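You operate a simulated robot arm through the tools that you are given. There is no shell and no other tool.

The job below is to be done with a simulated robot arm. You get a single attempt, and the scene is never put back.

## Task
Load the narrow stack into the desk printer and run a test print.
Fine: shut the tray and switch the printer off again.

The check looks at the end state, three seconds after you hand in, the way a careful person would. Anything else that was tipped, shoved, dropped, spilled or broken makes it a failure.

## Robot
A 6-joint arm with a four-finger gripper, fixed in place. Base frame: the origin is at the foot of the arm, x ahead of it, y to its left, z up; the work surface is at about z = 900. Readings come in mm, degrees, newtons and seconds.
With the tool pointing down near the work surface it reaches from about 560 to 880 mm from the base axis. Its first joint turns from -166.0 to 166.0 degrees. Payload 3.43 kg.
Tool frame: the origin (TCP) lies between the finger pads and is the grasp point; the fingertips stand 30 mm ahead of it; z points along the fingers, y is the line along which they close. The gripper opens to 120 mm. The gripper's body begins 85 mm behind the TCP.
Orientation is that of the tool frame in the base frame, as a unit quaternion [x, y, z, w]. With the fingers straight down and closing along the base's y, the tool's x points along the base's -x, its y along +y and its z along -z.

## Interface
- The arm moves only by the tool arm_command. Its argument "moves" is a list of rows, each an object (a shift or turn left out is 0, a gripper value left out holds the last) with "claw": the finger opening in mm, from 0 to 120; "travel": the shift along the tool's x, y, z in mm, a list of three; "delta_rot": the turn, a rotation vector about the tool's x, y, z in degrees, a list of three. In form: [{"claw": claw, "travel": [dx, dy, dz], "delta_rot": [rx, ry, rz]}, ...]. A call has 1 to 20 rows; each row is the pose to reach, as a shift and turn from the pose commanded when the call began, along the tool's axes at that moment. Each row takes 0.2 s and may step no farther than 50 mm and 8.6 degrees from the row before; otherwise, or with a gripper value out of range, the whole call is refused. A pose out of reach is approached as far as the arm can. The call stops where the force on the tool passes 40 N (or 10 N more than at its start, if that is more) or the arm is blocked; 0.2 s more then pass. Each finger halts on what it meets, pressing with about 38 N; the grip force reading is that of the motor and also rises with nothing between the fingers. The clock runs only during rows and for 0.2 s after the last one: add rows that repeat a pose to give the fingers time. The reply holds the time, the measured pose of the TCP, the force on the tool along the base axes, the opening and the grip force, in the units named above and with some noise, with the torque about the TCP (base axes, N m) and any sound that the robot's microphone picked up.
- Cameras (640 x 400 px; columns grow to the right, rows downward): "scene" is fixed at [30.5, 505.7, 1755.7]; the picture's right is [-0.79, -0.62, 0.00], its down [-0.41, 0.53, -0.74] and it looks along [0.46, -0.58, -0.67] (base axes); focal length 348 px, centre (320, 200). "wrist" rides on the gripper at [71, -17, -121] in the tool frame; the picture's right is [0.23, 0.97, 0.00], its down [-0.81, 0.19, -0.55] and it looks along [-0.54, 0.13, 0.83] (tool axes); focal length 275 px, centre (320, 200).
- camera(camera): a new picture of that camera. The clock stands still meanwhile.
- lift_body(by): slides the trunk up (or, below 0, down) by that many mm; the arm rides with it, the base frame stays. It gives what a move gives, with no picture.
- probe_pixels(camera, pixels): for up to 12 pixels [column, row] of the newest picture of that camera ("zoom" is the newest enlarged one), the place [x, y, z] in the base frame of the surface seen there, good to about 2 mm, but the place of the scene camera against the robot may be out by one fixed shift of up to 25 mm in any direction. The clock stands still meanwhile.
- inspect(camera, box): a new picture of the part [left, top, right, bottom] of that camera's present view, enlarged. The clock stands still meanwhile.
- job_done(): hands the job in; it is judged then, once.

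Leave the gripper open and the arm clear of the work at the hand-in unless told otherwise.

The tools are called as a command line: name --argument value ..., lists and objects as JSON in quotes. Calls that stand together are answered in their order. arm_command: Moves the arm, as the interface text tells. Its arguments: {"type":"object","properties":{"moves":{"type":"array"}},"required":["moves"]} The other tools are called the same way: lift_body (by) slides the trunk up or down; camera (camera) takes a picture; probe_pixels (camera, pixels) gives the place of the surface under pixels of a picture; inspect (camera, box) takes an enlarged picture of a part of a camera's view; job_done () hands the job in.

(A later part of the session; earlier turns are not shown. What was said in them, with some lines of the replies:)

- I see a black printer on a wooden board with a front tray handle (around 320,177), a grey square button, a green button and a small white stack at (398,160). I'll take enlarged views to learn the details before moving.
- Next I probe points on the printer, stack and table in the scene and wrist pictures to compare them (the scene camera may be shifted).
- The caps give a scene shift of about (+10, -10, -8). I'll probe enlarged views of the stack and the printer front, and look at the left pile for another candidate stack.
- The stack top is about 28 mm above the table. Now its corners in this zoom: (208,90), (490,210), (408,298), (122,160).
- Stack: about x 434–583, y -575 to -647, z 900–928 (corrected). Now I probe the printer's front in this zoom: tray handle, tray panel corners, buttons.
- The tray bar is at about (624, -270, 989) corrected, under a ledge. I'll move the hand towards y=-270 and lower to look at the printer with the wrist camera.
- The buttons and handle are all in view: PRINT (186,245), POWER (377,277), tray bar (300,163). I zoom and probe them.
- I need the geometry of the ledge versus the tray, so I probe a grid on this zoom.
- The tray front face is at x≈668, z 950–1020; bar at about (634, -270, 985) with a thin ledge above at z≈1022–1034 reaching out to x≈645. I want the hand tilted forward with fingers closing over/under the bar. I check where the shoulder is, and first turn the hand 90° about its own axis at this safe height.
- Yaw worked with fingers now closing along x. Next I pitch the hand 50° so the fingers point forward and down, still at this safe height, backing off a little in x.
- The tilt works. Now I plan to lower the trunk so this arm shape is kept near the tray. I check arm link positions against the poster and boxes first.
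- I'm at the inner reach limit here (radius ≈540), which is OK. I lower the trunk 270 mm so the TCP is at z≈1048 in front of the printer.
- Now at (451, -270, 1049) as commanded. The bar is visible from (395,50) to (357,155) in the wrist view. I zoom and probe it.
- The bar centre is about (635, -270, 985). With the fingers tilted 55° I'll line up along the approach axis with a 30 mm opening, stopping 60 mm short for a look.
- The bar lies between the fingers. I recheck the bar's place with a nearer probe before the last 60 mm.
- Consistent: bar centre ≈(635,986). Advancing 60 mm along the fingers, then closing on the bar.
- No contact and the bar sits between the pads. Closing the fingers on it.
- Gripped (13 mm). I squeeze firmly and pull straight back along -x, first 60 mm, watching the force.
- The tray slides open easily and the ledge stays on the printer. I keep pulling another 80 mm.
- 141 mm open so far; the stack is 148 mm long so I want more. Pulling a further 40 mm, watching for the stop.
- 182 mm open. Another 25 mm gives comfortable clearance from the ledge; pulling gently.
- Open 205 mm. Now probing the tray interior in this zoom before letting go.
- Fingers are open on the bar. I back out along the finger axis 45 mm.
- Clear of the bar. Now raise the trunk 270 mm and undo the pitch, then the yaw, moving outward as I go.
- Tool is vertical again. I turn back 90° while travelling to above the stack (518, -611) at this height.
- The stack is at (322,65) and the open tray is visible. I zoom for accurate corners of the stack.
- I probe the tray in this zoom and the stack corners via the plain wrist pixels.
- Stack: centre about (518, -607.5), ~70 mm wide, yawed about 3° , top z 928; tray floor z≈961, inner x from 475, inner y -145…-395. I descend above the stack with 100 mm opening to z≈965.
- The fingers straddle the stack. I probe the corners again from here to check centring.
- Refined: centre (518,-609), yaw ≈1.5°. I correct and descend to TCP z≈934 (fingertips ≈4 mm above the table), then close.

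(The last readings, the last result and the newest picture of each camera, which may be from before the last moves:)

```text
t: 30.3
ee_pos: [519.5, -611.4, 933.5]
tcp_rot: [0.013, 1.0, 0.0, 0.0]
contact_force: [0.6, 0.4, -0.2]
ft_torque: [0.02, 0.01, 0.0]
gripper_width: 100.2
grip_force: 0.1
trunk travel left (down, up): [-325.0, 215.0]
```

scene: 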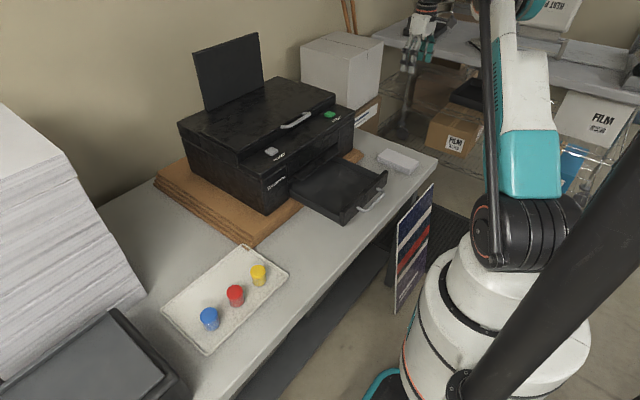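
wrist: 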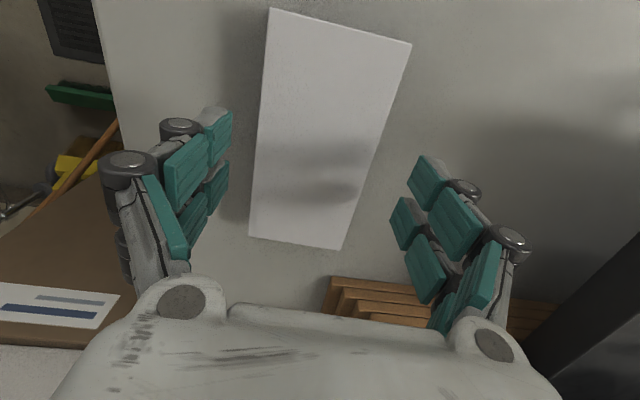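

No contact. Closing gently on the stack.

arm_command --moves '[{"claw": 80, "travel": [0, 1.5, 0]}, {"claw": 74, "travel": [0, 1.5, 0]}, {"claw": 66, "travel": [0, 1.5, 0]}, {"claw": 60, "travel": [0, 1.5, 0]}, {"claw": 60, "travel": [0, 1.5, 0]}]'

camera --camera "wrist"

```text
t: 31.5
ee_pos: [520.2, -608.3, 934.2]
tcp_rot: [0.013, 1.0, 0.0, 0.0]
contact_force: [0.6, -2.6, 3.2]
ft_torque: [-0.06, 0.05, -0.04]
gripper_width: 74.6
grip_force: 37.3
trunk travel left (down, up): [-325.0, 215.0]
```

```text
taken
```

wrist: 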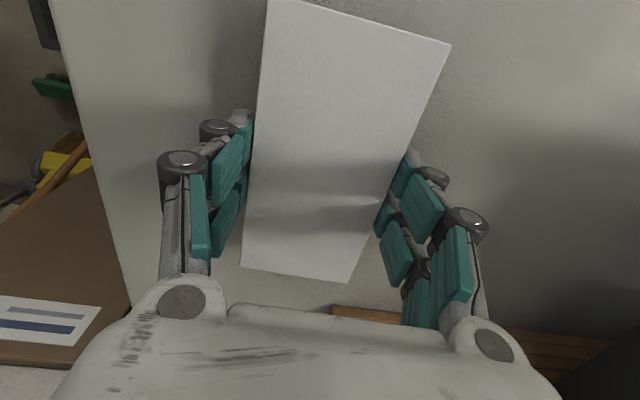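

Held at 74.6 mm with 37 N. Lifting 30 mm slowly and checking.

arm_command --moves '[{"claw": 55, "travel": [0, 0, -5]}, {"travel": [0, 0, -15]}, {"travel": [0, 0, -30]}, {"travel": [0, 0, -30]}]'

camera --camera "wrist"

inspect --camera "scene" --box '[320, 80, 480, 220]'

```text
t: 32.5
ee_pos: [520.6, -609.7, 962.1]
tcp_rot: [0.014, 1.0, -0.001, 0.0]
contact_force: [0.2, 0.3, -2.4]
ft_torque: [0.0, -0.03, -0.02]
gripper_width: 74.6
grip_force: 37.9
trunk travel left (down, up): [-325.0, 215.0]
```

```text
taken
```

wrist: 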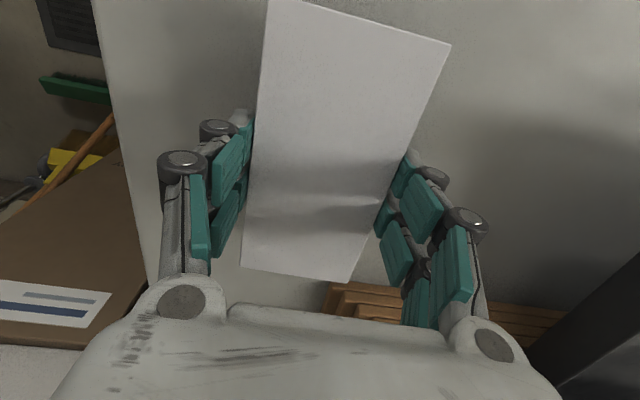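

```text
2.86 times, centred on (400, 150) of scene
```

zoom: 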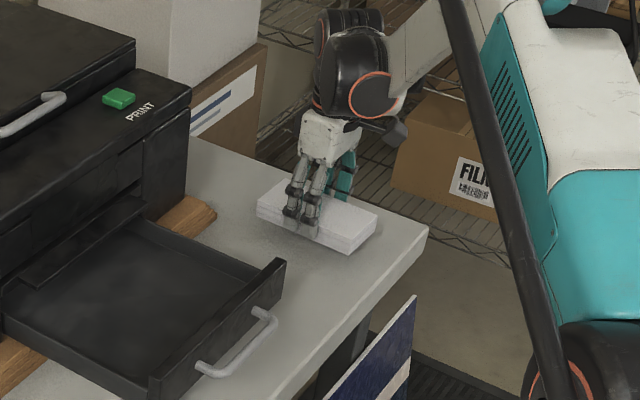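

Lifted as one piece (~2.5 N). Now raise to z≈1110 and carry it to over the tray at (575, -270).

arm_command --moves '[{"travel": [0, 0, -40]}, {"travel": [0, 0, -80]}, {"travel": [0, 0, -120]}, {"travel": [0, 0, -148]}, {"travel": [0, 20, -148]}, {"travel": [-5, 50, -148]}, {"travel": [-10, 85, -148]}, {"travel": [-15, 120, -148]}, {"travel": [-20, 155, -148]}, {"travel": [-25, 190, -148]}, {"travel": [-30, 225, -148]}, {"travel": [-35, 260, -148]}, {"travel": [-40, 295, -148], "delta_rot": [0, 0, -1.5]}, {"travel": [-46, 320, -148], "delta_rot": [0, 0, -1.5]}, {"travel": [-46, 338, -148], "delta_rot": [0, 0, -1.5]}, {"travel": [-46, 338, -148], "delta_rot": [0, 0, -1.5]}]'

camera --camera "wrist"

camera --camera "scene"

```text
t: 35.9
ee_pos: [576.5, -273.0, 1110.4]
tcp_rot: [0.0, 1.0, 0.0, 0.0]
contact_force: [0.5, -0.2, -3.1]
ft_torque: [-0.02, -0.02, 0.01]
gripper_width: 74.5
grip_force: 37.8
trunk travel left (down, up): [-325.0, 215.0]
```

```text
taken
```

wrist: 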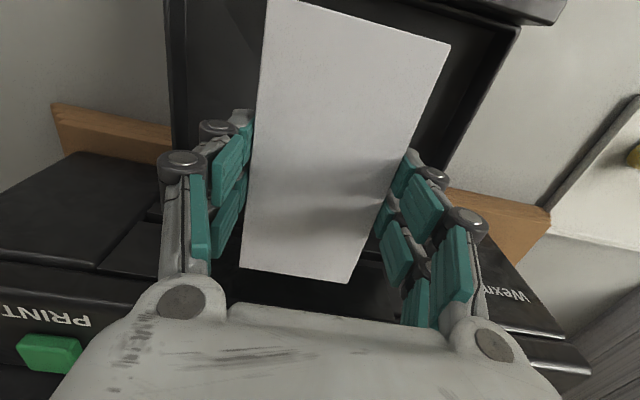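

```text
taken
```

scene: 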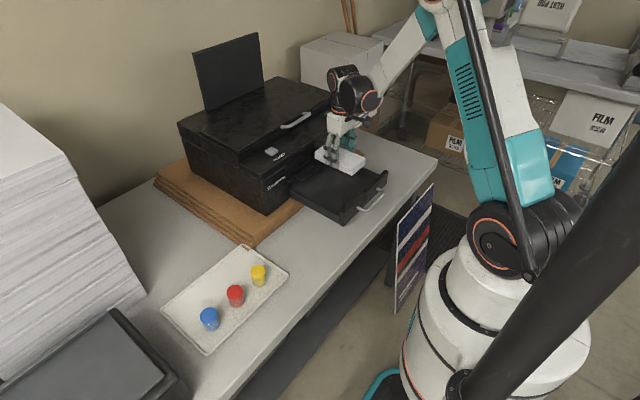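

The stack's rear end would be near the ledge edge (x≈648), so I shift back 14 mm and lower to z≈1010 first.

arm_command --moves '[{"travel": [14, 3, 0]}, {"travel": [14, 3, 30]}, {"travel": [14, 3, 60]}, {"travel": [14, 3, 85]}, {"travel": [14, 3, 100]}, {"travel": [14, 3, 100]}]'

camera --camera "wrist"

inspect --camera "scene" --box '[240, 90, 440, 235]'

```text
t: 37.3
ee_pos: [561.9, -268.5, 1011.0]
tcp_rot: [-0.001, 1.0, 0.0, 0.0]
contact_force: [-0.1, 0.2, -2.2]
ft_torque: [-0.01, -0.02, 0.0]
gripper_width: 74.5
grip_force: 38.0
trunk travel left (down, up): [-325.0, 215.0]
```

```text
taken
```

wrist: 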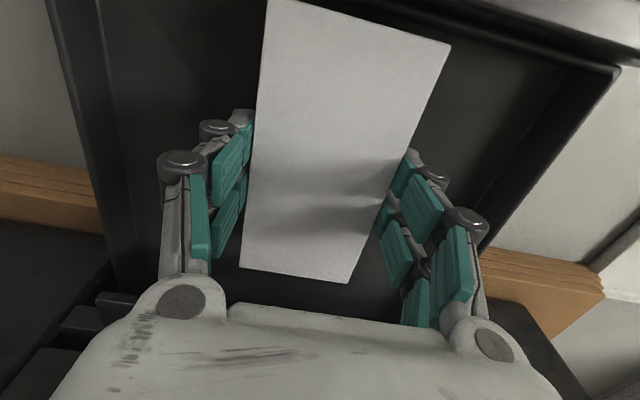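

```text
2.76 times, centred on (340, 162) of scene
```

zoom: 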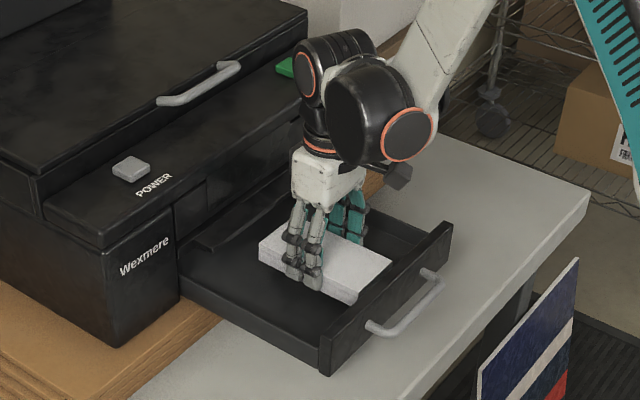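

It's inside the tray with clearances all around. Lowering in small steps until the floor (TCP ≈995).

arm_command --moves '[{"travel": [0, 0, 6]}, {"travel": [0, 0, 11]}, {"travel": [0, 0, 14]}, {"travel": [0, 0, 15.5]}, {"travel": [0, 0, 15.5]}]'

```text
t: 38.5
ee_pos: [559.7, -267.7, 995.7]
tcp_rot: [0.0, 1.0, 0.0, 0.0]
contact_force: [-0.3, -0.6, -2.2]
ft_torque: [-0.01, 0.02, -0.01]
gripper_width: 74.8
grip_force: 38.4
trunk travel left (down, up): [-325.0, 215.0]
```

Still bearing its weight (-2.2 N), so not yet down. One more millimetre or two at a time.

arm_command --moves '[{"travel": [0, 0, 1]}, {"travel": [0, 0, 2]}, {"travel": [0, 0, 2]}]'

```text
t: 39.3
ee_pos: [560.4, -268.4, 995.2]
tcp_rot: [0.0, 1.0, 0.0, 0.0]
contact_force: [1.0, -1.5, 17.9]
ft_torque: [0.1, 0.47, 0.04]
gripper_width: 74.6
grip_force: 38.1
trunk travel left (down, up): [-325.0, 215.0]
```

The stack is on the floor (+18 N upward). Opening slowly to 90 mm.

arm_command --moves '[{"claw": 76, "travel": [0, 0, -1]}, {"claw": 82, "travel": [0, 0, -1]}, {"claw": 90, "travel": [0, 0, -1]}, {"claw": 92, "travel": [0, 0, -1]}]'

camera --camera "wrist"

```text
t: 40.3
ee_pos: [561.5, -269.3, 994.4]
tcp_rot: [0.0, 1.0, -0.001, 0.0]
contact_force: [-0.2, 0.4, -0.2]
ft_torque: [0.01, -0.04, -0.02]
gripper_width: 92.0
grip_force: 0.1
trunk travel left (down, up): [-325.0, 215.0]
```

```text
taken
```

wrist: 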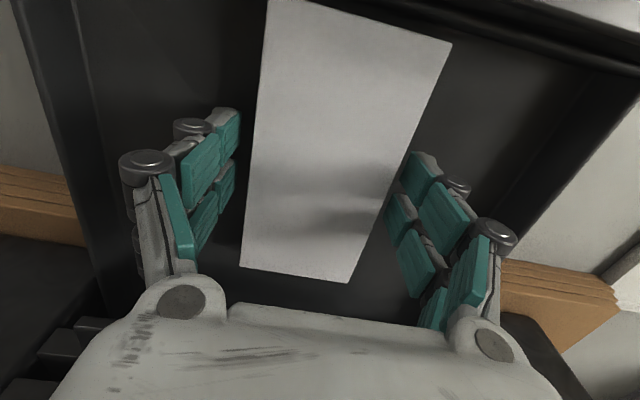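

Released and flat. Rise straight up 200 mm and look.

arm_command --moves '[{"travel": [0, 0, -20]}, {"travel": [0, 0, -50]}, {"travel": [0, 0, -90]}, {"travel": [0, 0, -130]}, {"travel": [0, 0, -170]}, {"travel": [0, 0, -210]}, {"travel": [0, 0, -210]}]'

camera --camera "wrist"

inspect --camera "scene" --box '[240, 110, 440, 235]'

```text
t: 41.9
ee_pos: [562.6, -267.6, 1205.2]
tcp_rot: [0.0, 1.0, 0.0, 0.0]
contact_force: [0.2, 0.2, 0.3]
ft_torque: [0.01, 0.04, 0.01]
gripper_width: 92.1
grip_force: 0.0
trunk travel left (down, up): [-325.0, 215.0]
```

```text
taken
```

wrist: 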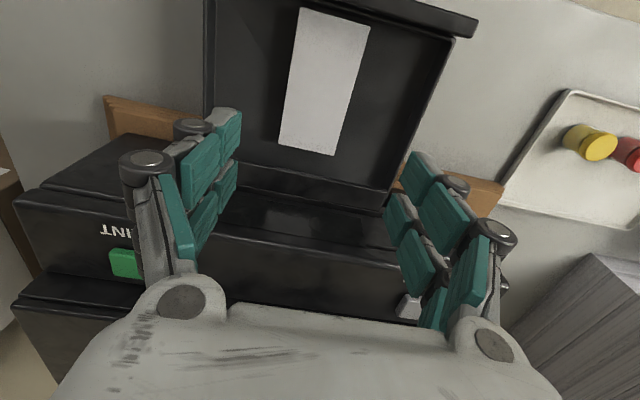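

```text
3.20 times, centred on (340, 172) of scene
```

zoom: 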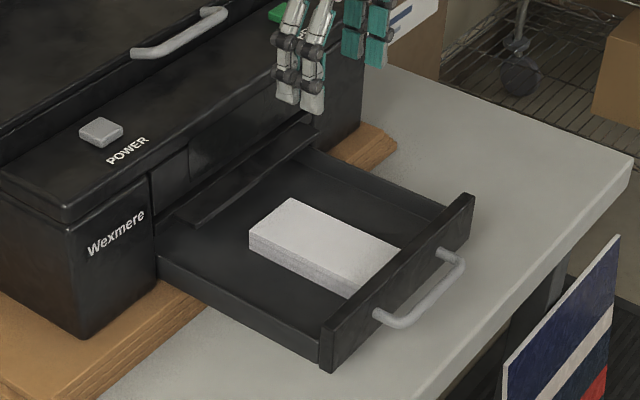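

Stack is loaded nicely. Next I'll shut the tray by regrasping its bar: go back to (483,-271,1316) turning 90°, then pitch and retreat exactly reversing my earlier path.

arm_command --moves '[{"claw": 60, "travel": [7, 0, -12], "delta_rot": [0, 0, 0]}, {"travel": [14, 0, -24], "delta_rot": [0, 0, 8]}, {"travel": [21, 0, -36], "delta_rot": [0, 0, 16]}, {"travel": [28, 0, -48], "delta_rot": [0, 0, 24]}, {"travel": [35, 0, -60], "delta_rot": [0, 0, 32]}, {"travel": [42, 0, -72], "delta_rot": [0, 0, 40]}, {"travel": [49, 0, -84], "delta_rot": [0, 0, 48]}, {"travel": [56, 0, -96], "delta_rot": [0, 0, 56]}, {"travel": [63, 0, -108], "delta_rot": [0, 0, 64]}, {"travel": [70, -1, -111], "delta_rot": [0, 0, 72]}, {"travel": [77, -2, -111], "delta_rot": [0, 0, 80]}, {"travel": [79, -2, -111], "delta_rot": [0, 0, 88]}, {"travel": [79, -2, -111], "delta_rot": [0, 0, 90]}, {"travel": [79, -2, -111], "delta_rot": [0, 0, 90]}]'

```text
t: 44.9
ee_pos: [483.0, -272.3, 1315.8]
tcp_rot: [0.707, 0.707, 0.0, 0.001]
contact_force: [-0.8, -0.1, 0.5]
ft_torque: [0.0, 0.05, -0.01]
gripper_width: 60.0
grip_force: 0.1
trunk travel left (down, up): [-325.0, 215.0]
```

Now pitch 55° while moving back to (380,-271,1290).

arm_command --moves '[{"claw": 30, "travel": [0, 0, 3], "delta_rot": [-7, 0, 0]}, {"travel": [0, -5, 6], "delta_rot": [-14, 0, 0]}, {"travel": [0, -20, 9], "delta_rot": [-21, 0, 0]}, {"travel": [0, -38, 12], "delta_rot": [-28, 0, 0]}, {"travel": [0, -55, 16], "delta_rot": [-35, 0, 0]}, {"travel": [0, -72, 20], "delta_rot": [-42, 0, 0]}, {"travel": [0, -90, 24], "delta_rot": [-49, 0, 0]}, {"travel": [0, -103, 26], "delta_rot": [-55, 0, 0]}, {"travel": [0, -103, 26], "delta_rot": [-55, 0, 0]}]'

```text
t: 46.9
ee_pos: [378.6, -271.4, 1290.4]
tcp_rot: [0.627, 0.627, 0.326, 0.326]
contact_force: [1.1, 0.1, 0.3]
ft_torque: [-0.01, 0.03, 0.07]
gripper_width: 30.1
grip_force: 0.0
trunk travel left (down, up): [-325.0, 215.0]
```

Same pose as before. Lowering the trunk 270 mm and checking the view of the bar.

lift_body --by -270

camera --camera "wrist"

```text
t: 49.6
ee_pos: [378.9, -270.8, 1020.8]
tcp_rot: [0.627, 0.627, 0.326, 0.326]
contact_force: [-0.4, 0.4, 0.1]
ft_torque: [-0.02, -0.04, 0.01]
gripper_width: 29.8
grip_force: 0.0
trunk travel left (down, up): [-55.0, 485.0]
```

```text
taken
```

wrist: 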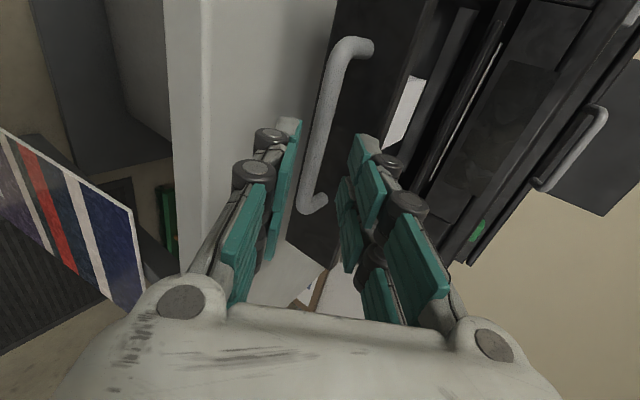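

The bar is between the fingers as before. Advance 45 mm and close on it.

arm_command --moves '[{"travel": [0, 0, 15]}, {"travel": [0, 0, 30]}, {"travel": [0, 0, 46]}, {"travel": [0, 0, 46]}, {"claw": 8, "travel": [0, 0, 46]}, {"claw": 0, "travel": [0, 0, 46]}, {"claw": 0, "travel": [0, 0, 46]}]'

```text
t: 51.2
ee_pos: [416.5, -271.0, 994.4]
tcp_rot: [0.627, 0.628, 0.326, 0.326]
contact_force: [-0.6, 1.7, -15.8]
ft_torque: [-0.76, 0.21, 0.33]
gripper_width: 11.2
grip_force: 44.2
trunk travel left (down, up): [-55.0, 485.0]
```

Gripped (11.2 mm). Pushing the tray in along +x, 180 mm first.

arm_command --moves '[{"travel": [0, 5.7, 8.2]}, {"travel": [0, 14.3, 20.5]}, {"travel": [0, 23, 32.8]}, {"travel": [0, 31.6, 45]}, {"travel": [0, 40.2, 57.3]}, {"travel": [0, 48.8, 69.6]}, {"travel": [0, 57.4, 81.9]}, {"travel": [0, 66, 94.2]}, {"travel": [0, 74.6, 106.5]}, {"travel": [0, 83.2, 118.8]}, {"travel": [0, 91.8, 131]}, {"travel": [0, 97.6, 139.2]}, {"travel": [0, 103.3, 147.4]}]'

inspect --camera "scene" --box '[240, 110, 440, 235]'

```text
t: 54.0
ee_pos: [596.8, -272.1, 995.7]
tcp_rot: [0.627, 0.627, 0.326, 0.326]
contact_force: [-0.3, 13.3, 9.2]
ft_torque: [-0.24, -0.11, 0.95]
gripper_width: 11.1
grip_force: 44.2
trunk travel left (down, up): [-55.0, 485.0]
```

```text
3.20 times, centred on (340, 172) of scene
```

zoom: 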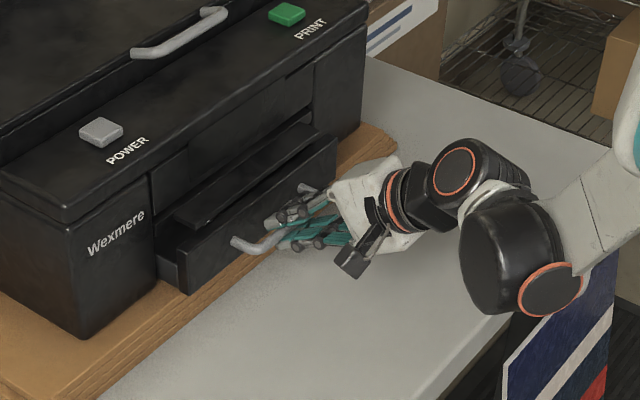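

About 25 mm remain. Pushing in small steps until it meets its stop.

arm_command --moves '[{"travel": [0, 4, 5.7]}, {"travel": [0, 8, 11.5]}, {"travel": [0, 11.5, 16.4]}, {"travel": [0, 13.8, 19.7]}, {"travel": [0, 14.9, 21.3]}, {"travel": [0, 16.1, 22.9]}, {"travel": [0, 16.1, 22.9]}]'

inspect --camera "scene" --box '[240, 110, 440, 235]'

```text
t: 55.6
ee_pos: [623.6, -270.1, 994.9]
tcp_rot: [0.627, 0.627, 0.326, 0.326]
contact_force: [1.5, 7.2, -5.1]
ft_torque: [-0.91, 0.05, -0.01]
gripper_width: 11.3
grip_force: 44.4
trunk travel left (down, up): [-55.0, 485.0]
```

```text
3.20 times, centred on (340, 172) of scene
```

zoom: 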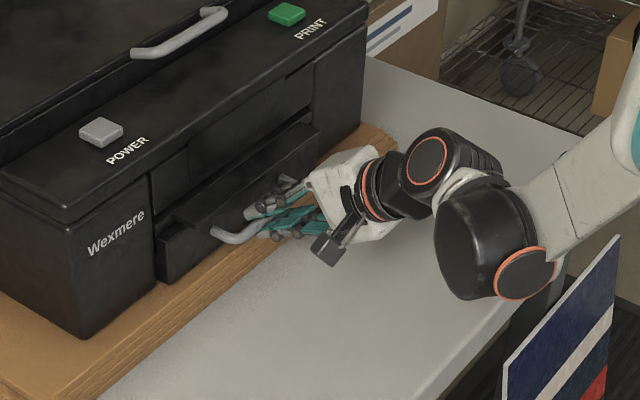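

Little resistance yet; pushing a few more mm to feel the stop.

arm_command --moves '[{"travel": [0, 1.1, 1.6]}, {"travel": [0, 2.3, 3.3]}, {"travel": [0, 3.4, 4.9]}, {"travel": [0, 3.4, 4.9]}]'

```text
t: 56.4
ee_pos: [624.9, -269.9, 994.0]
tcp_rot: [0.627, 0.628, 0.325, 0.326]
contact_force: [-14.9, 1.0, 4.0]
ft_torque: [-0.71, 0.06, 0.03]
gripper_width: 10.9
grip_force: 44.7
trunk travel left (down, up): [-55.0, 485.0]
stopped in row 3: the force on the tool passed its limit at 43 N (the readings are from after the stop); the commanded pose is now the measured one
```

The stop was felt: the tray is shut. Opening to 30 mm and backing out along the finger axis.

arm_command --moves '[{"claw": 30}, {"claw": 30}, {"claw": 30}, {"travel": [0, 0, -15]}, {"travel": [0, 0, -30]}, {"travel": [0, 0, -60]}, {"travel": [0, 0, -100]}, {"travel": [0, -20, -140]}, {"travel": [0, -40, -160]}, {"travel": [0, -40, -160]}]'

camera --camera "wrist"

inspect --camera "scene" --box '[240, 110, 440, 235]'

```text
t: 58.6
ee_pos: [484.0, -282.0, 1053.4]
tcp_rot: [0.629, 0.627, 0.325, 0.325]
contact_force: [-0.4, -0.1, -0.8]
ft_torque: [0.01, 0.0, -0.01]
gripper_width: 30.0
grip_force: 0.0
trunk travel left (down, up): [-55.0, 485.0]
```

```text
taken
```

wrist: 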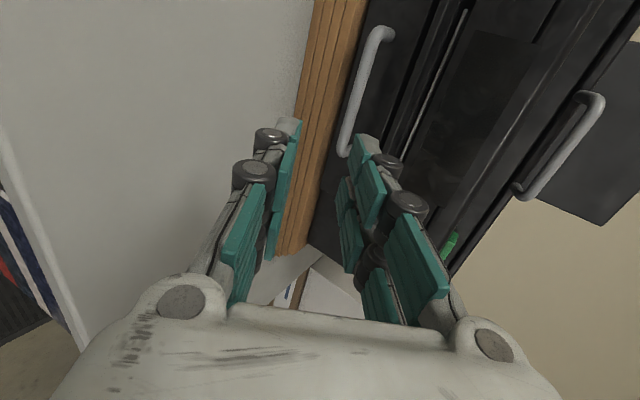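

```text
3.20 times, centred on (340, 172) of scene
```

zoom: 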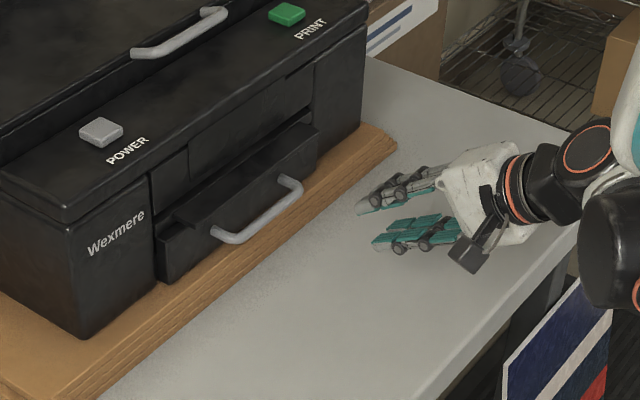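

Tray is flush as at the start. Raise the trunk, undo the pitch and yaw, and go above the POWER button.

lift_body --by 270

arm_command --moves '[{"claw": 0, "delta_rot": [7, 0, 0]}, {"travel": [0, 5, 5], "delta_rot": [14, 0, 0]}, {"travel": [0, 15, 15], "delta_rot": [21, 0, 0]}, {"travel": [0, 25, 20], "delta_rot": [28, 0, 0]}, {"travel": [0, 35, 25], "delta_rot": [35, 0, 0]}, {"travel": [0, 40, 30], "delta_rot": [42, 0, 0]}, {"travel": [0, 45, 30], "delta_rot": [49, 0, 0]}, {"travel": [0, 45, 30], "delta_rot": [55, 0, 0]}, {"travel": [0, 45, 30], "delta_rot": [55, 0, 0]}]'

```text
t: 61.4
ee_pos: [485.5, -281.6, 1320.8]
tcp_rot: [0.628, 0.628, 0.325, 0.326]
contact_force: [0.5, 0.3, 0.6]
ft_torque: [-0.01, 0.01, -0.02]
gripper_width: 29.9
grip_force: 0.0
trunk travel left (down, up): [-325.0, 215.0]
```

```text
t: 63.4
ee_pos: [525.4, -270.4, 1343.4]
tcp_rot: [0.708, 0.707, -0.002, -0.001]
contact_force: [-0.7, 0.5, 0.9]
ft_torque: [-0.02, 0.01, -0.03]
gripper_width: 0.0
grip_force: 33.5
trunk travel left (down, up): [-325.0, 215.0]
```

Vertical again. Turn back -90° while moving to a viewing spot before the POWER button (650,-120,1343).

arm_command --moves '[{"travel": [12, 10, 0], "delta_rot": [0, 0, -8]}, {"travel": [25, 21, 0], "delta_rot": [0, 0, -16]}, {"travel": [37, 31, 0], "delta_rot": [0, 0, -24]}, {"travel": [50, 42, 0], "delta_rot": [0, 0, -32]}, {"travel": [62, 52, 0], "delta_rot": [0, 0, -40]}, {"travel": [75, 62, 0], "delta_rot": [0, 0, -48]}, {"travel": [87, 73, 0], "delta_rot": [0, 0, -56]}, {"travel": [100, 83, 0], "delta_rot": [0, 0, -64]}, {"travel": [112, 94, 0], "delta_rot": [0, 0, -72]}, {"travel": [125, 104, 0], "delta_rot": [0, 0, -80]}, {"travel": [138, 115, 0], "delta_rot": [0, 0, -88]}, {"travel": [150, 125, 0], "delta_rot": [0, 0, -90]}, {"travel": [150, 125, 0], "delta_rot": [0, 0, -90]}]'

camera --camera "wrist"

```text
t: 66.2
ee_pos: [649.5, -120.9, 1341.7]
tcp_rot: [-0.001, 1.0, 0.0, -0.002]
contact_force: [-0.3, 0.2, -0.1]
ft_torque: [0.02, -0.03, -0.02]
gripper_width: 0.0
grip_force: 33.3
trunk travel left (down, up): [-325.0, 215.0]
```

```text
taken
```

wrist: 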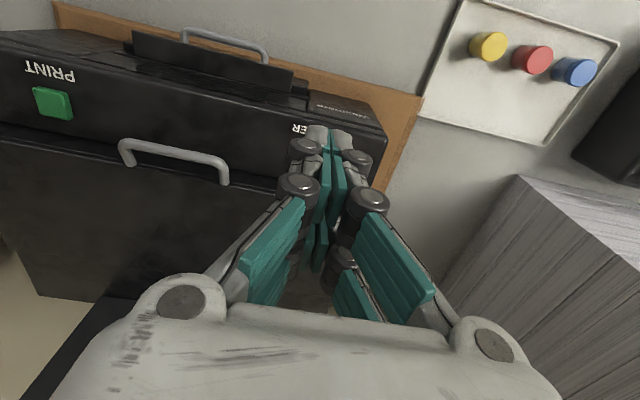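

Fingers hide the POWER button here. I probe the PRINT button and the lid's front edge to know clearances, then shift sideways to see POWER.

probe_pixels --camera "wrist" --pixels '[[38, 90], [66, 95], [70, 116], [40, 112], [53, 104], [60, 135], [60, 142], [250, 175], [250, 180], [250, 195], [125, 145], [225, 180]]'

arm_command --moves '[{"travel": [0, -40, 0]}, {"travel": [0, -80, 0]}, {"travel": [0, -80, 0]}]'

camera --camera "wrist"

```text
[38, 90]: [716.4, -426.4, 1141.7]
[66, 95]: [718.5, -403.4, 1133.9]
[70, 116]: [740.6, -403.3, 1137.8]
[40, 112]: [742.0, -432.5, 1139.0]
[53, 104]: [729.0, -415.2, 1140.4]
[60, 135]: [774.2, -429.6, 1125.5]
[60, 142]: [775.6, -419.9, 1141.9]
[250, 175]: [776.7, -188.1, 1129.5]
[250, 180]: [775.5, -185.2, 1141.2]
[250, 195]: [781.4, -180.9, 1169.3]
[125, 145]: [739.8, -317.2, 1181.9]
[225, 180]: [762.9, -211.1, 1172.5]
```

```text
t: 67.0
ee_pos: [648.8, -201.6, 1342.7]
tcp_rot: [-0.001, 1.0, 0.0, -0.002]
contact_force: [-0.1, 0.1, -0.1]
ft_torque: [-0.03, 0.0, 0.01]
gripper_width: 0.0
grip_force: 33.3
trunk travel left (down, up): [-325.0, 215.0]
```

```text
taken
```

wrist: 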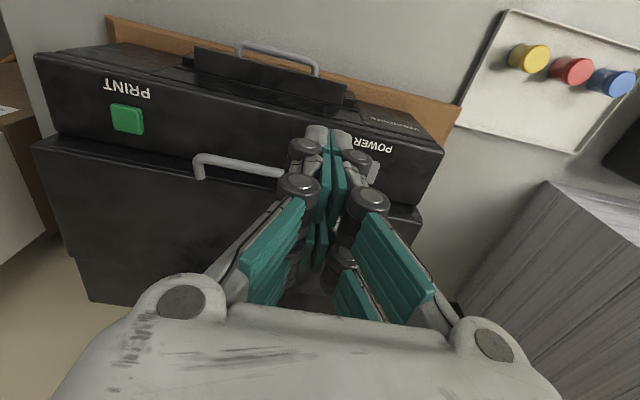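

The lid front is at x≈775, leaving room around the buttons (x 716–741, top z≈1140). Move over POWER (728,-120) and down to tips ≈20 mm above it.

arm_command --moves '[{"travel": [-30, 30, 0]}, {"travel": [-60, 60, 0]}, {"travel": [-79, 81, 20]}, {"travel": [-79, 81, 60]}, {"travel": [-79, 81, 100]}, {"travel": [-79, 81, 140]}, {"travel": [-79, 81, 152]}, {"travel": [-79, 81, 152]}]'

camera --camera "wrist"

inspect --camera "scene" --box '[220, 60, 380, 200]'

```text
t: 68.8
ee_pos: [728.3, -119.0, 1189.7]
tcp_rot: [0.0, 1.0, 0.0, -0.002]
contact_force: [0.4, 0.2, -0.7]
ft_torque: [0.0, 0.01, 0.02]
gripper_width: 0.0
grip_force: 33.2
trunk travel left (down, up): [-325.0, 215.0]
```

```text
taken
```

wrist: 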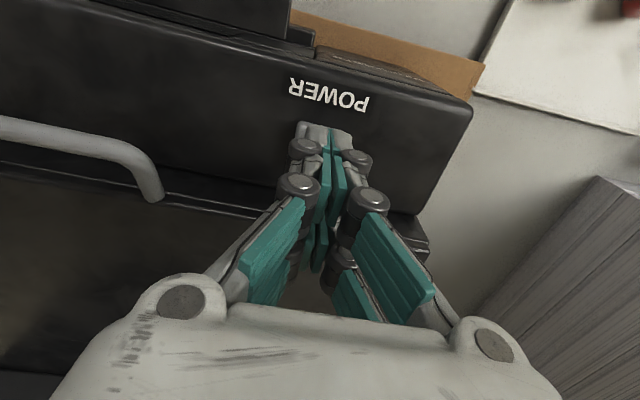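

```text
2.86 times, centred on (300, 130) of scene
```

zoom: 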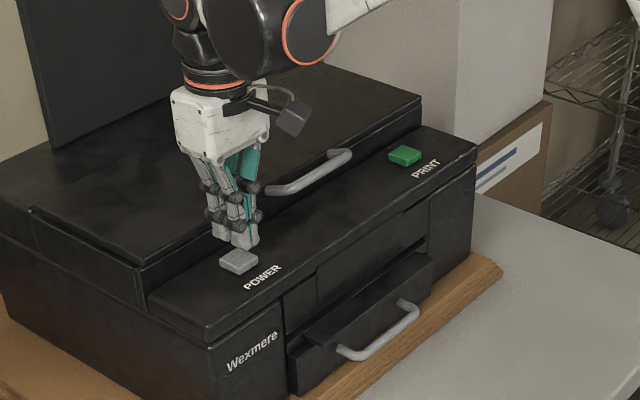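

Well aligned over POWER. Pressing down about 5–6 mm past contact and back up.

arm_command --moves '[{"travel": [0, 0, 12]}, {"travel": [0, 0, 18]}, {"travel": [0, 0, 22]}, {"travel": [0, 0, 25]}, {"travel": [0, 0, 25]}, {"travel": [0, 0, 15]}, {"travel": [0, 0, 0]}]'

inspect --camera "scene" --box '[220, 60, 380, 200]'

```text
t: 70.4
ee_pos: [727.6, -119.5, 1189.7]
tcp_rot: [0.001, 1.0, -0.001, -0.002]
contact_force: [-0.4, 0.3, 0.7]
ft_torque: [0.03, 0.01, -0.02]
gripper_width: 0.0
grip_force: 34.2
trunk travel left (down, up): [-325.0, 215.0]
```

```text
2.86 times, centred on (300, 130) of scene
```

zoom: 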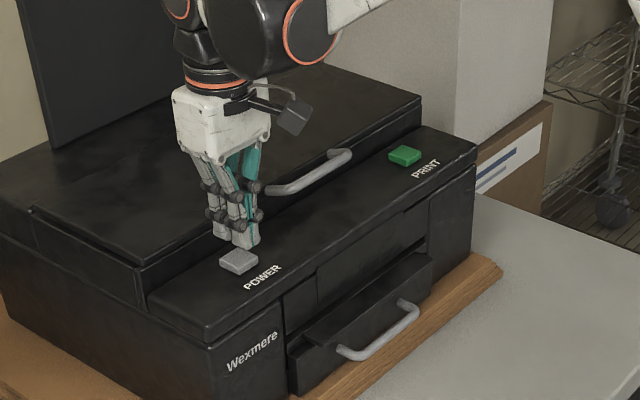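

No sound or visible change. I press again but stop at the bottom to read the force and depth.

arm_command --moves '[{"travel": [0, 0, 12]}, {"travel": [0, 0, 18]}, {"travel": [0, 0, 22]}]'

inspect --camera "scene" --box '[240, 90, 320, 160]'

```text
t: 71.2
ee_pos: [728.5, -118.9, 1167.1]
tcp_rot: [0.0, 1.0, 0.0, -0.002]
contact_force: [-0.5, 0.3, 0.0]
ft_torque: [0.0, -0.02, -0.05]
gripper_width: 0.1
grip_force: 33.5
trunk travel left (down, up): [-325.0, 215.0]
```

```text
5.71 times, centred on (280, 125) of scene
```

zoom: 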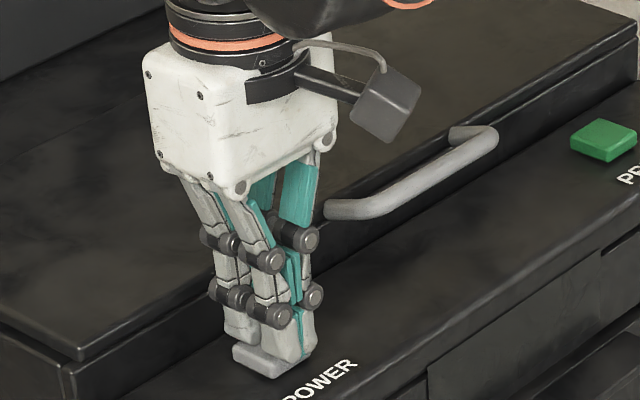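

At TCP 1167 there's no contact yet. I go down 1.5 mm at a time, reading each.

arm_command --moves '[{"travel": [0, 0, 2]}]'

arm_command --moves '[{"travel": [0, 0, 1.5]}]'

arm_command --moves '[{"travel": [0, 0, 1.5]}]'

```text
t: 71.6
ee_pos: [727.9, -119.3, 1165.8]
tcp_rot: [-0.001, 1.0, 0.0, -0.002]
contact_force: [0.2, 1.1, -0.6]
ft_torque: [-0.01, 0.01, 0.03]
gripper_width: 6.1
grip_force: 33.7
trunk travel left (down, up): [-325.0, 215.0]
```

```text
t: 72.0
ee_pos: [728.8, -119.6, 1162.8]
tcp_rot: [0.001, 1.0, 0.0, -0.002]
contact_force: [-0.7, 0.7, 1.8]
ft_torque: [0.03, 0.0, -0.02]
gripper_width: 5.7
grip_force: 33.4
trunk travel left (down, up): [-325.0, 215.0]
```

```text
t: 72.4
ee_pos: [728.5, -118.8, 1163.4]
tcp_rot: [-0.001, 1.0, 0.001, -0.002]
contact_force: [1.4, 1.3, 1.8]
ft_torque: [0.04, -0.03, 0.03]
gripper_width: 5.8
grip_force: 33.2
trunk travel left (down, up): [-325.0, 215.0]
heard: click
```

A click at TCP ≈1162.5. Release upward and look for any indicator.

arm_command --moves '[{"travel": [0, 0, -5]}, {"travel": [0, 0, -20]}, {"travel": [0, 0, -40]}, {"travel": [0, 0, -40]}]'

inspect --camera "scene" --box '[220, 60, 380, 200]'

camera --camera "wrist"

```text
t: 73.4
ee_pos: [728.2, -120.8, 1201.5]
tcp_rot: [0.0, 1.0, 0.0, -0.001]
contact_force: [0.0, 0.2, -0.2]
ft_torque: [-0.01, -0.03, 0.0]
gripper_width: 0.0
grip_force: 33.2
trunk travel left (down, up): [-325.0, 215.0]
```

```text
2.86 times, centred on (300, 130) of scene
```

zoom: 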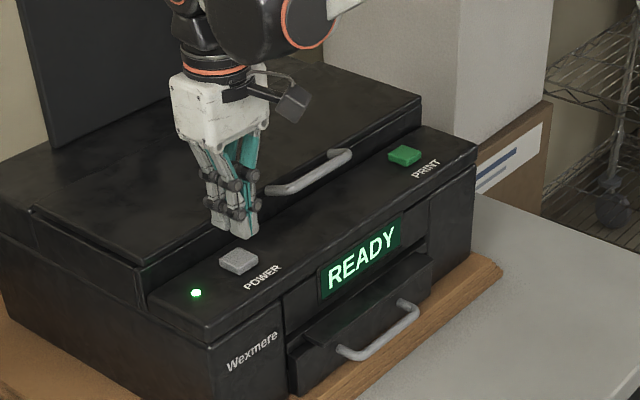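

```text
taken
```

wrist: 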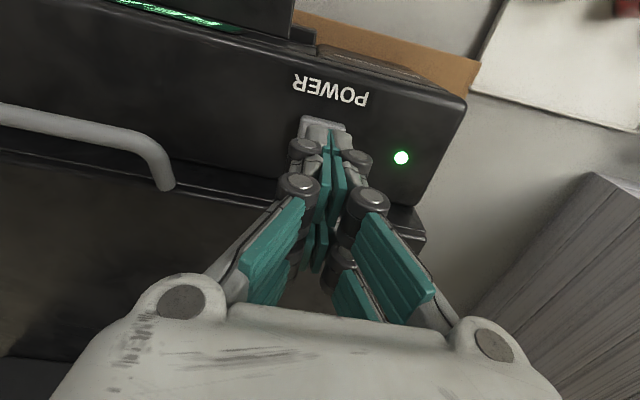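

The display shows READY with a green LED: the printer is on. Rise 60 mm (to clear the lid handle), go to PRINT (729,-416), and come down to just above it.

arm_command --moves '[{"travel": [0, 0, -40]}, {"travel": [0, -20, -65]}, {"travel": [0, -60, -65]}, {"travel": [0, -105, -65]}, {"travel": [0, -150, -65]}, {"travel": [0, -195, -65]}, {"travel": [0, -240, -65]}, {"travel": [0, -280, -65]}, {"travel": [-1, -296, -65]}, {"travel": [-1, -296, -30]}, {"travel": [-1, -296, 10]}, {"travel": [-1, -296, 23]}, {"travel": [-1, -296, 23]}]'

inspect --camera "scene" --box '[240, 60, 400, 200]'

camera --camera "wrist"

```text
t: 76.2
ee_pos: [731.1, -416.0, 1180.6]
tcp_rot: [-0.001, 1.0, 0.0, -0.001]
contact_force: [0.0, 0.6, -0.1]
ft_torque: [0.01, -0.01, -0.02]
gripper_width: 0.0
grip_force: 33.6
trunk travel left (down, up): [-325.0, 215.0]
```

```text
2.86 times, centred on (320, 130) of scene
```

zoom: 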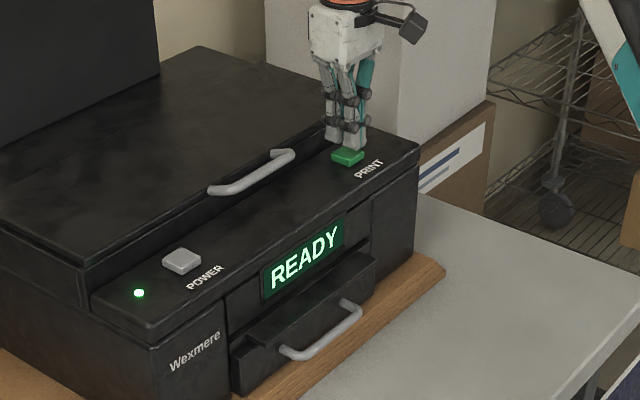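

```text
taken
```

wrist: 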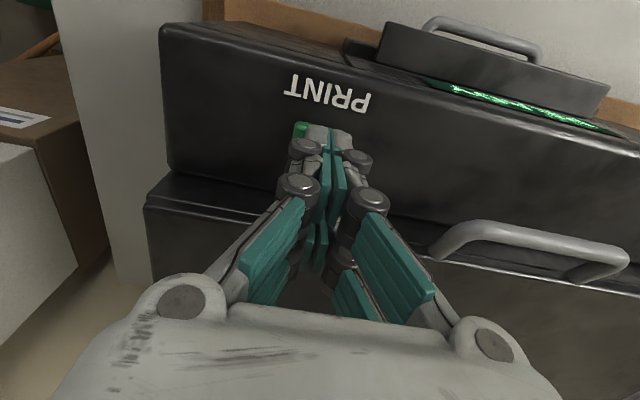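

Over PRINT. Descending to TCP ≈1164, then small steps until the click.

arm_command --moves '[{"travel": [0, 0, 8]}, {"travel": [0, 0, 14]}, {"travel": [0, 0, 16.5]}]'

arm_command --moves '[{"travel": [0, 0, 1.5]}]'

```text
t: 77.0
ee_pos: [731.3, -415.9, 1164.2]
tcp_rot: [0.0, 1.0, 0.0, -0.002]
contact_force: [0.1, 0.2, 1.7]
ft_torque: [0.01, 0.0, 0.0]
gripper_width: 6.3
grip_force: 33.6
trunk travel left (down, up): [-325.0, 215.0]
```

```text
t: 77.4
ee_pos: [730.4, -416.8, 1162.4]
tcp_rot: [0.0, 1.0, 0.0, -0.002]
contact_force: [0.2, -0.8, 2.6]
ft_torque: [-0.01, -0.05, -0.03]
gripper_width: 5.9
grip_force: 33.6
trunk travel left (down, up): [-325.0, 215.0]
heard: click
```

Click heard. Releasing upward and watching the printer.

arm_command --moves '[{"travel": [0, 0, -5]}, {"travel": [0, 0, -20]}, {"travel": [0, 0, -50]}, {"travel": [0, 0, -90]}, {"travel": [0, 0, -90]}]'

inspect --camera "scene" --box '[220, 80, 380, 220]'

```text
t: 78.6
ee_pos: [731.2, -418.3, 1251.6]
tcp_rot: [0.001, 1.0, 0.0, -0.002]
contact_force: [-0.4, 0.1, 0.1]
ft_torque: [0.02, 0.01, 0.0]
gripper_width: 0.1
grip_force: 33.6
trunk travel left (down, up): [-325.0, 215.0]
```

```text
2.86 times, centred on (300, 150) of scene
```

zoom: 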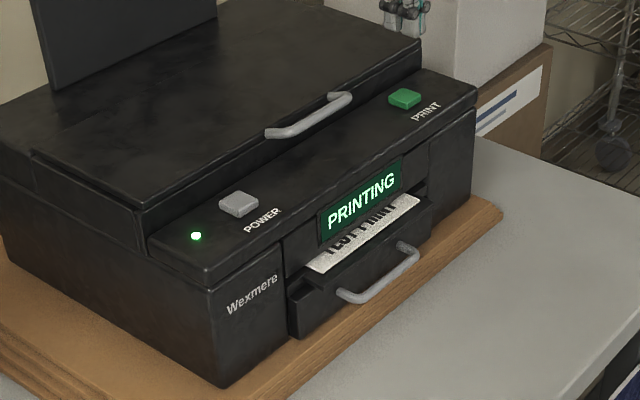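

The printer is PRINTING and a "TEST PRINT" sheet is coming out. I wait for it to finish before switching off.

arm_command --moves '[{"travel": [0, 0, 0]}, {"travel": [0, 0, 0]}, {"travel": [0, 0, 0]}, {"travel": [0, 0, 0]}, {"travel": [0, 0, 0]}, {"travel": [0, 0, 0]}, {"travel": [0, 0, 0]}, {"travel": [0, 0, 0]}, {"travel": [0, 0, 0]}, {"travel": [0, 0, 0]}, {"travel": [0, 0, 0]}, {"travel": [0, 0, 0]}, {"travel": [0, 0, 0]}, {"travel": [0, 0, 0]}, {"travel": [0, 0, 0]}]'

inspect --camera "scene" --box '[220, 80, 380, 220]'

```text
t: 81.8
ee_pos: [731.3, -417.6, 1251.0]
tcp_rot: [0.0, 1.0, 0.0, -0.002]
contact_force: [-0.3, 0.7, -0.4]
ft_torque: [-0.01, 0.0, -0.05]
gripper_width: 0.0
grip_force: 33.2
trunk travel left (down, up): [-325.0, 215.0]
```

```text
2.86 times, centred on (300, 150) of scene
```

zoom: 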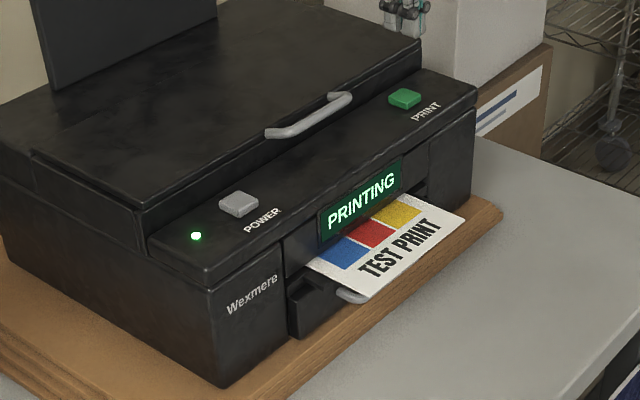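

Still printing; the sheet is further out. Waiting more.

arm_command --moves '[{"travel": [0, 0, 0]}, {"travel": [0, 0, 0]}, {"travel": [0, 0, 0]}, {"travel": [0, 0, 0]}, {"travel": [0, 0, 0]}, {"travel": [0, 0, 0]}, {"travel": [0, 0, 0]}, {"travel": [0, 0, 0]}, {"travel": [0, 0, 0]}, {"travel": [0, 0, 0]}, {"travel": [0, 0, 0]}, {"travel": [0, 0, 0]}, {"travel": [0, 0, 0]}, {"travel": [0, 0, 0]}, {"travel": [0, 0, 0]}]'

inspect --camera "scene" --box '[220, 80, 380, 220]'

```text
t: 85.0
ee_pos: [730.9, -417.9, 1251.1]
tcp_rot: [0.0, 1.0, 0.0, -0.001]
contact_force: [-0.3, 0.1, 0.5]
ft_torque: [-0.01, 0.01, -0.02]
gripper_width: 0.1
grip_force: 33.2
trunk travel left (down, up): [-325.0, 215.0]
```

```text
2.86 times, centred on (300, 150) of scene
```

zoom: 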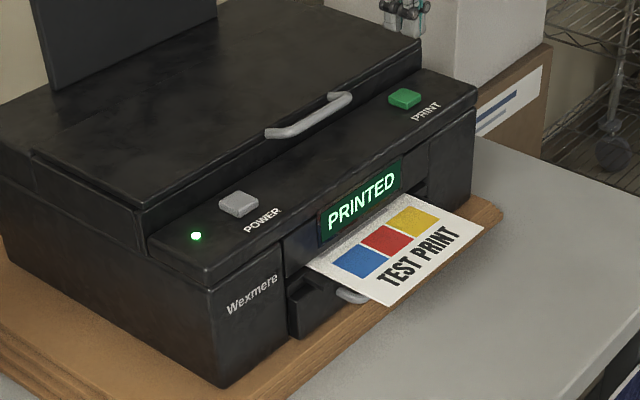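

PRINTED is shown. Now back over POWER (728,-119.5) to switch it off: lateral at this height, then down to TCP ≈1180.

arm_command --moves '[{"travel": [0, 40, 0]}, {"travel": [0, 85, 0]}, {"travel": [0, 130, 0]}, {"travel": [0, 175, 0]}, {"travel": [1, 220, 0]}, {"travel": [2, 260, 0]}, {"travel": [2.5, 290, 0]}, {"travel": [2.5, 297, 0]}, {"travel": [2.5, 297, 35]}, {"travel": [2.5, 297, 65]}, {"travel": [2.5, 297, 71]}, {"travel": [2.5, 297, 71]}]'

inspect --camera "scene" --box '[220, 80, 380, 220]'

```text
t: 87.6
ee_pos: [727.3, -119.2, 1181.6]
tcp_rot: [0.0, 1.0, 0.0, -0.001]
contact_force: [0.2, 1.0, -0.3]
ft_torque: [0.01, -0.01, -0.01]
gripper_width: 0.1
grip_force: 33.6
trunk travel left (down, up): [-325.0, 215.0]
```

```text
2.86 times, centred on (300, 150) of scene
```

zoom: 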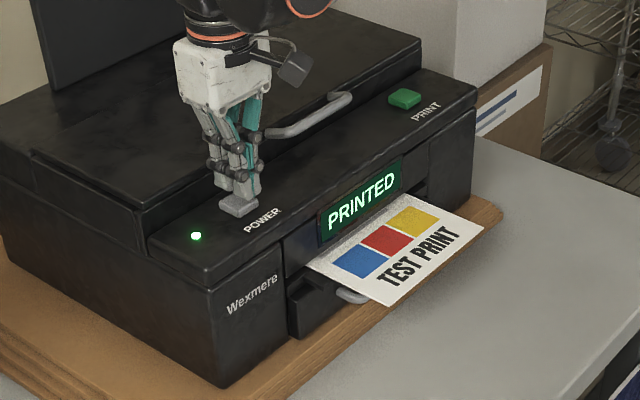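

Over POWER. Down to TCP ≈1164.5, then a small step until the click.

arm_command --moves '[{"travel": [0, 0, 8]}, {"travel": [0, 0, 14]}, {"travel": [0, 0, 16.5]}]'

arm_command --moves '[{"travel": [0, 0, 1.7]}]'

```text
t: 88.4
ee_pos: [726.8, -119.1, 1163.1]
tcp_rot: [-0.002, 1.0, 0.0, -0.002]
contact_force: [-0.1, 0.9, 0.8]
ft_torque: [0.02, 0.01, 0.02]
gripper_width: 5.9
grip_force: 33.6
trunk travel left (down, up): [-325.0, 215.0]
```

```text
t: 88.8
ee_pos: [727.3, -119.1, 1163.0]
tcp_rot: [0.0, 1.0, -0.001, -0.002]
contact_force: [-0.7, 0.7, 1.9]
ft_torque: [0.05, -0.04, 0.04]
gripper_width: 5.5
grip_force: 33.3
trunk travel left (down, up): [-325.0, 215.0]
heard: click
```

Click. Releasing upward and checking that the LED and display are off.

arm_command --moves '[{"travel": [0, 0, -5]}, {"travel": [0, 0, -20]}, {"travel": [0, 0, -60]}, {"travel": [0, 0, -100]}, {"travel": [0, 0, -140]}, {"travel": [0, 0, -140]}]'

inspect --camera "scene" --box '[220, 80, 380, 220]'

```text
t: 90.2
ee_pos: [728.1, -120.3, 1302.9]
tcp_rot: [0.0, 1.0, -0.001, -0.002]
contact_force: [1.2, 0.3, -0.3]
ft_torque: [-0.04, 0.0, 0.02]
gripper_width: 0.2
grip_force: 33.5
trunk travel left (down, up): [-325.0, 215.0]
```

```text
2.86 times, centred on (300, 150) of scene
```

zoom: 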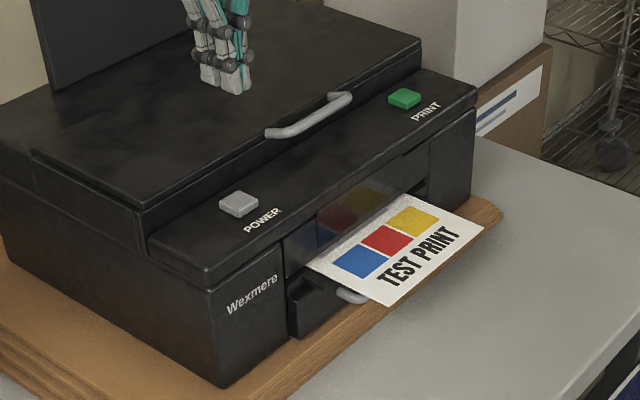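

Display and LED are dark, the sheet lies on the output. Now retreat up and back to near the start pose and open the gripper.

arm_command --moves '[{"travel": [10, 0, -40]}, {"travel": [30, 5, -80]}, {"travel": [65, 15, -105]}, {"travel": [105, 20, -115]}, {"travel": [145, 30, -115]}, {"travel": [185, 40, -115]}, {"travel": [220, 45, -115]}, {"claw": 120, "travel": [240, 50, -115]}, {"claw": 120, "travel": [240, 50, -115]}, {"claw": 120, "travel": [240, 50, -115]}, {"claw": 120, "travel": [240, 50, -115]}]'

camera --camera "scene"

inspect --camera "scene" --box '[220, 80, 380, 220]'

camera --camera "wrist"

```text
t: 92.0
ee_pos: [562.0, -82.9, 1413.1]
tcp_rot: [0.002, 1.0, 0.0, -0.003]
contact_force: [0.2, -0.3, -0.7]
ft_torque: [0.02, 0.05, 0.05]
gripper_width: 98.5
grip_force: 0.1
trunk travel left (down, up): [-325.0, 215.0]
stopped in row 9: the arm was blocked; the commanded pose is now the measured one
```

```text
taken
```

scene: 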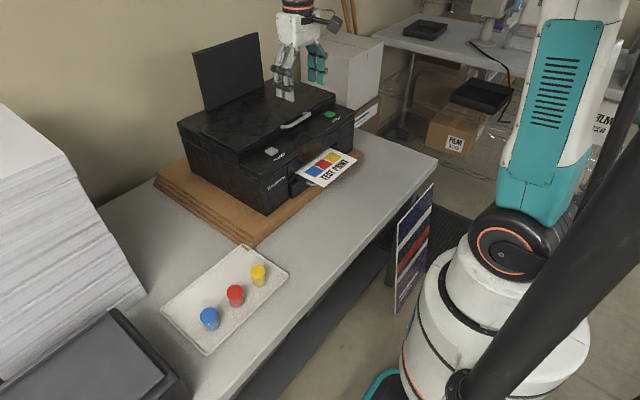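

```text
2.86 times, centred on (300, 150) of scene
```

zoom: 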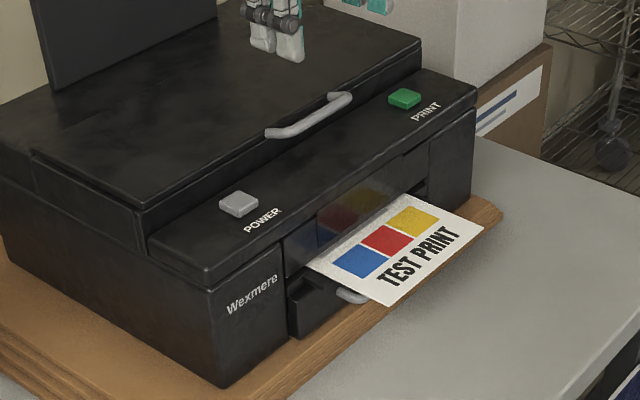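

```text
taken
```

wrist: 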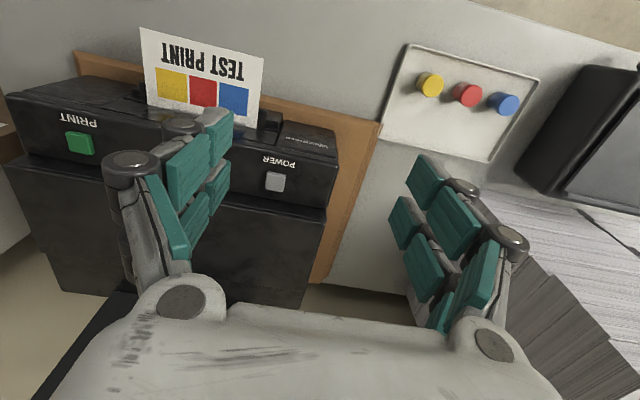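

The arm merely met its own limit at (562,-83,1413), well clear of everything. Printer off, tray shut, print out. I finish opening the gripper and check the tray once more.

arm_command --moves '[{"claw": 120}, {"claw": 120}, {"claw": 120}]'

inspect --camera "scene" --box '[270, 130, 370, 210]'

```text
t: 92.8
ee_pos: [563.0, -81.5, 1413.5]
tcp_rot: [0.0, 1.0, 0.0, -0.002]
contact_force: [-0.1, -0.4, -0.1]
ft_torque: [0.02, 0.02, -0.01]
gripper_width: 120.2
grip_force: 0.1
trunk travel left (down, up): [-325.0, 215.0]
```

```text
5.00 times, centred on (320, 170) of scene
```

zoom: 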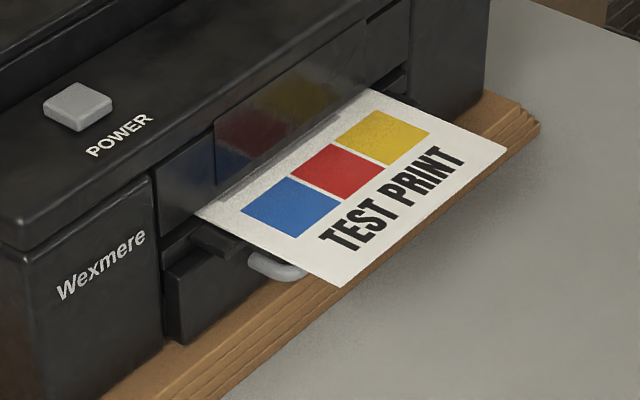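

The tray is shut, the printer is off, the test print lies in the output, the gripper is open and the arm is clear. Handing in.

job_done

```text
The job is handed in.
```

The narrow stack is loaded in the printer tray and the test print ran to the end. The display showed PRINTED, and the sheet lies in the output slot. I shut the tray until it hit its stop, then pressed POWER again; the display and LED are both dark.

In my last pictures nothing else on the table had been moved or tipped. The gripper is open and the arm is parked clear of the printer. On the way back the arm stopped about 80 mm short of its start position, reported as blocked. There was no contact force, so it was most likely the arm's own joint limit.
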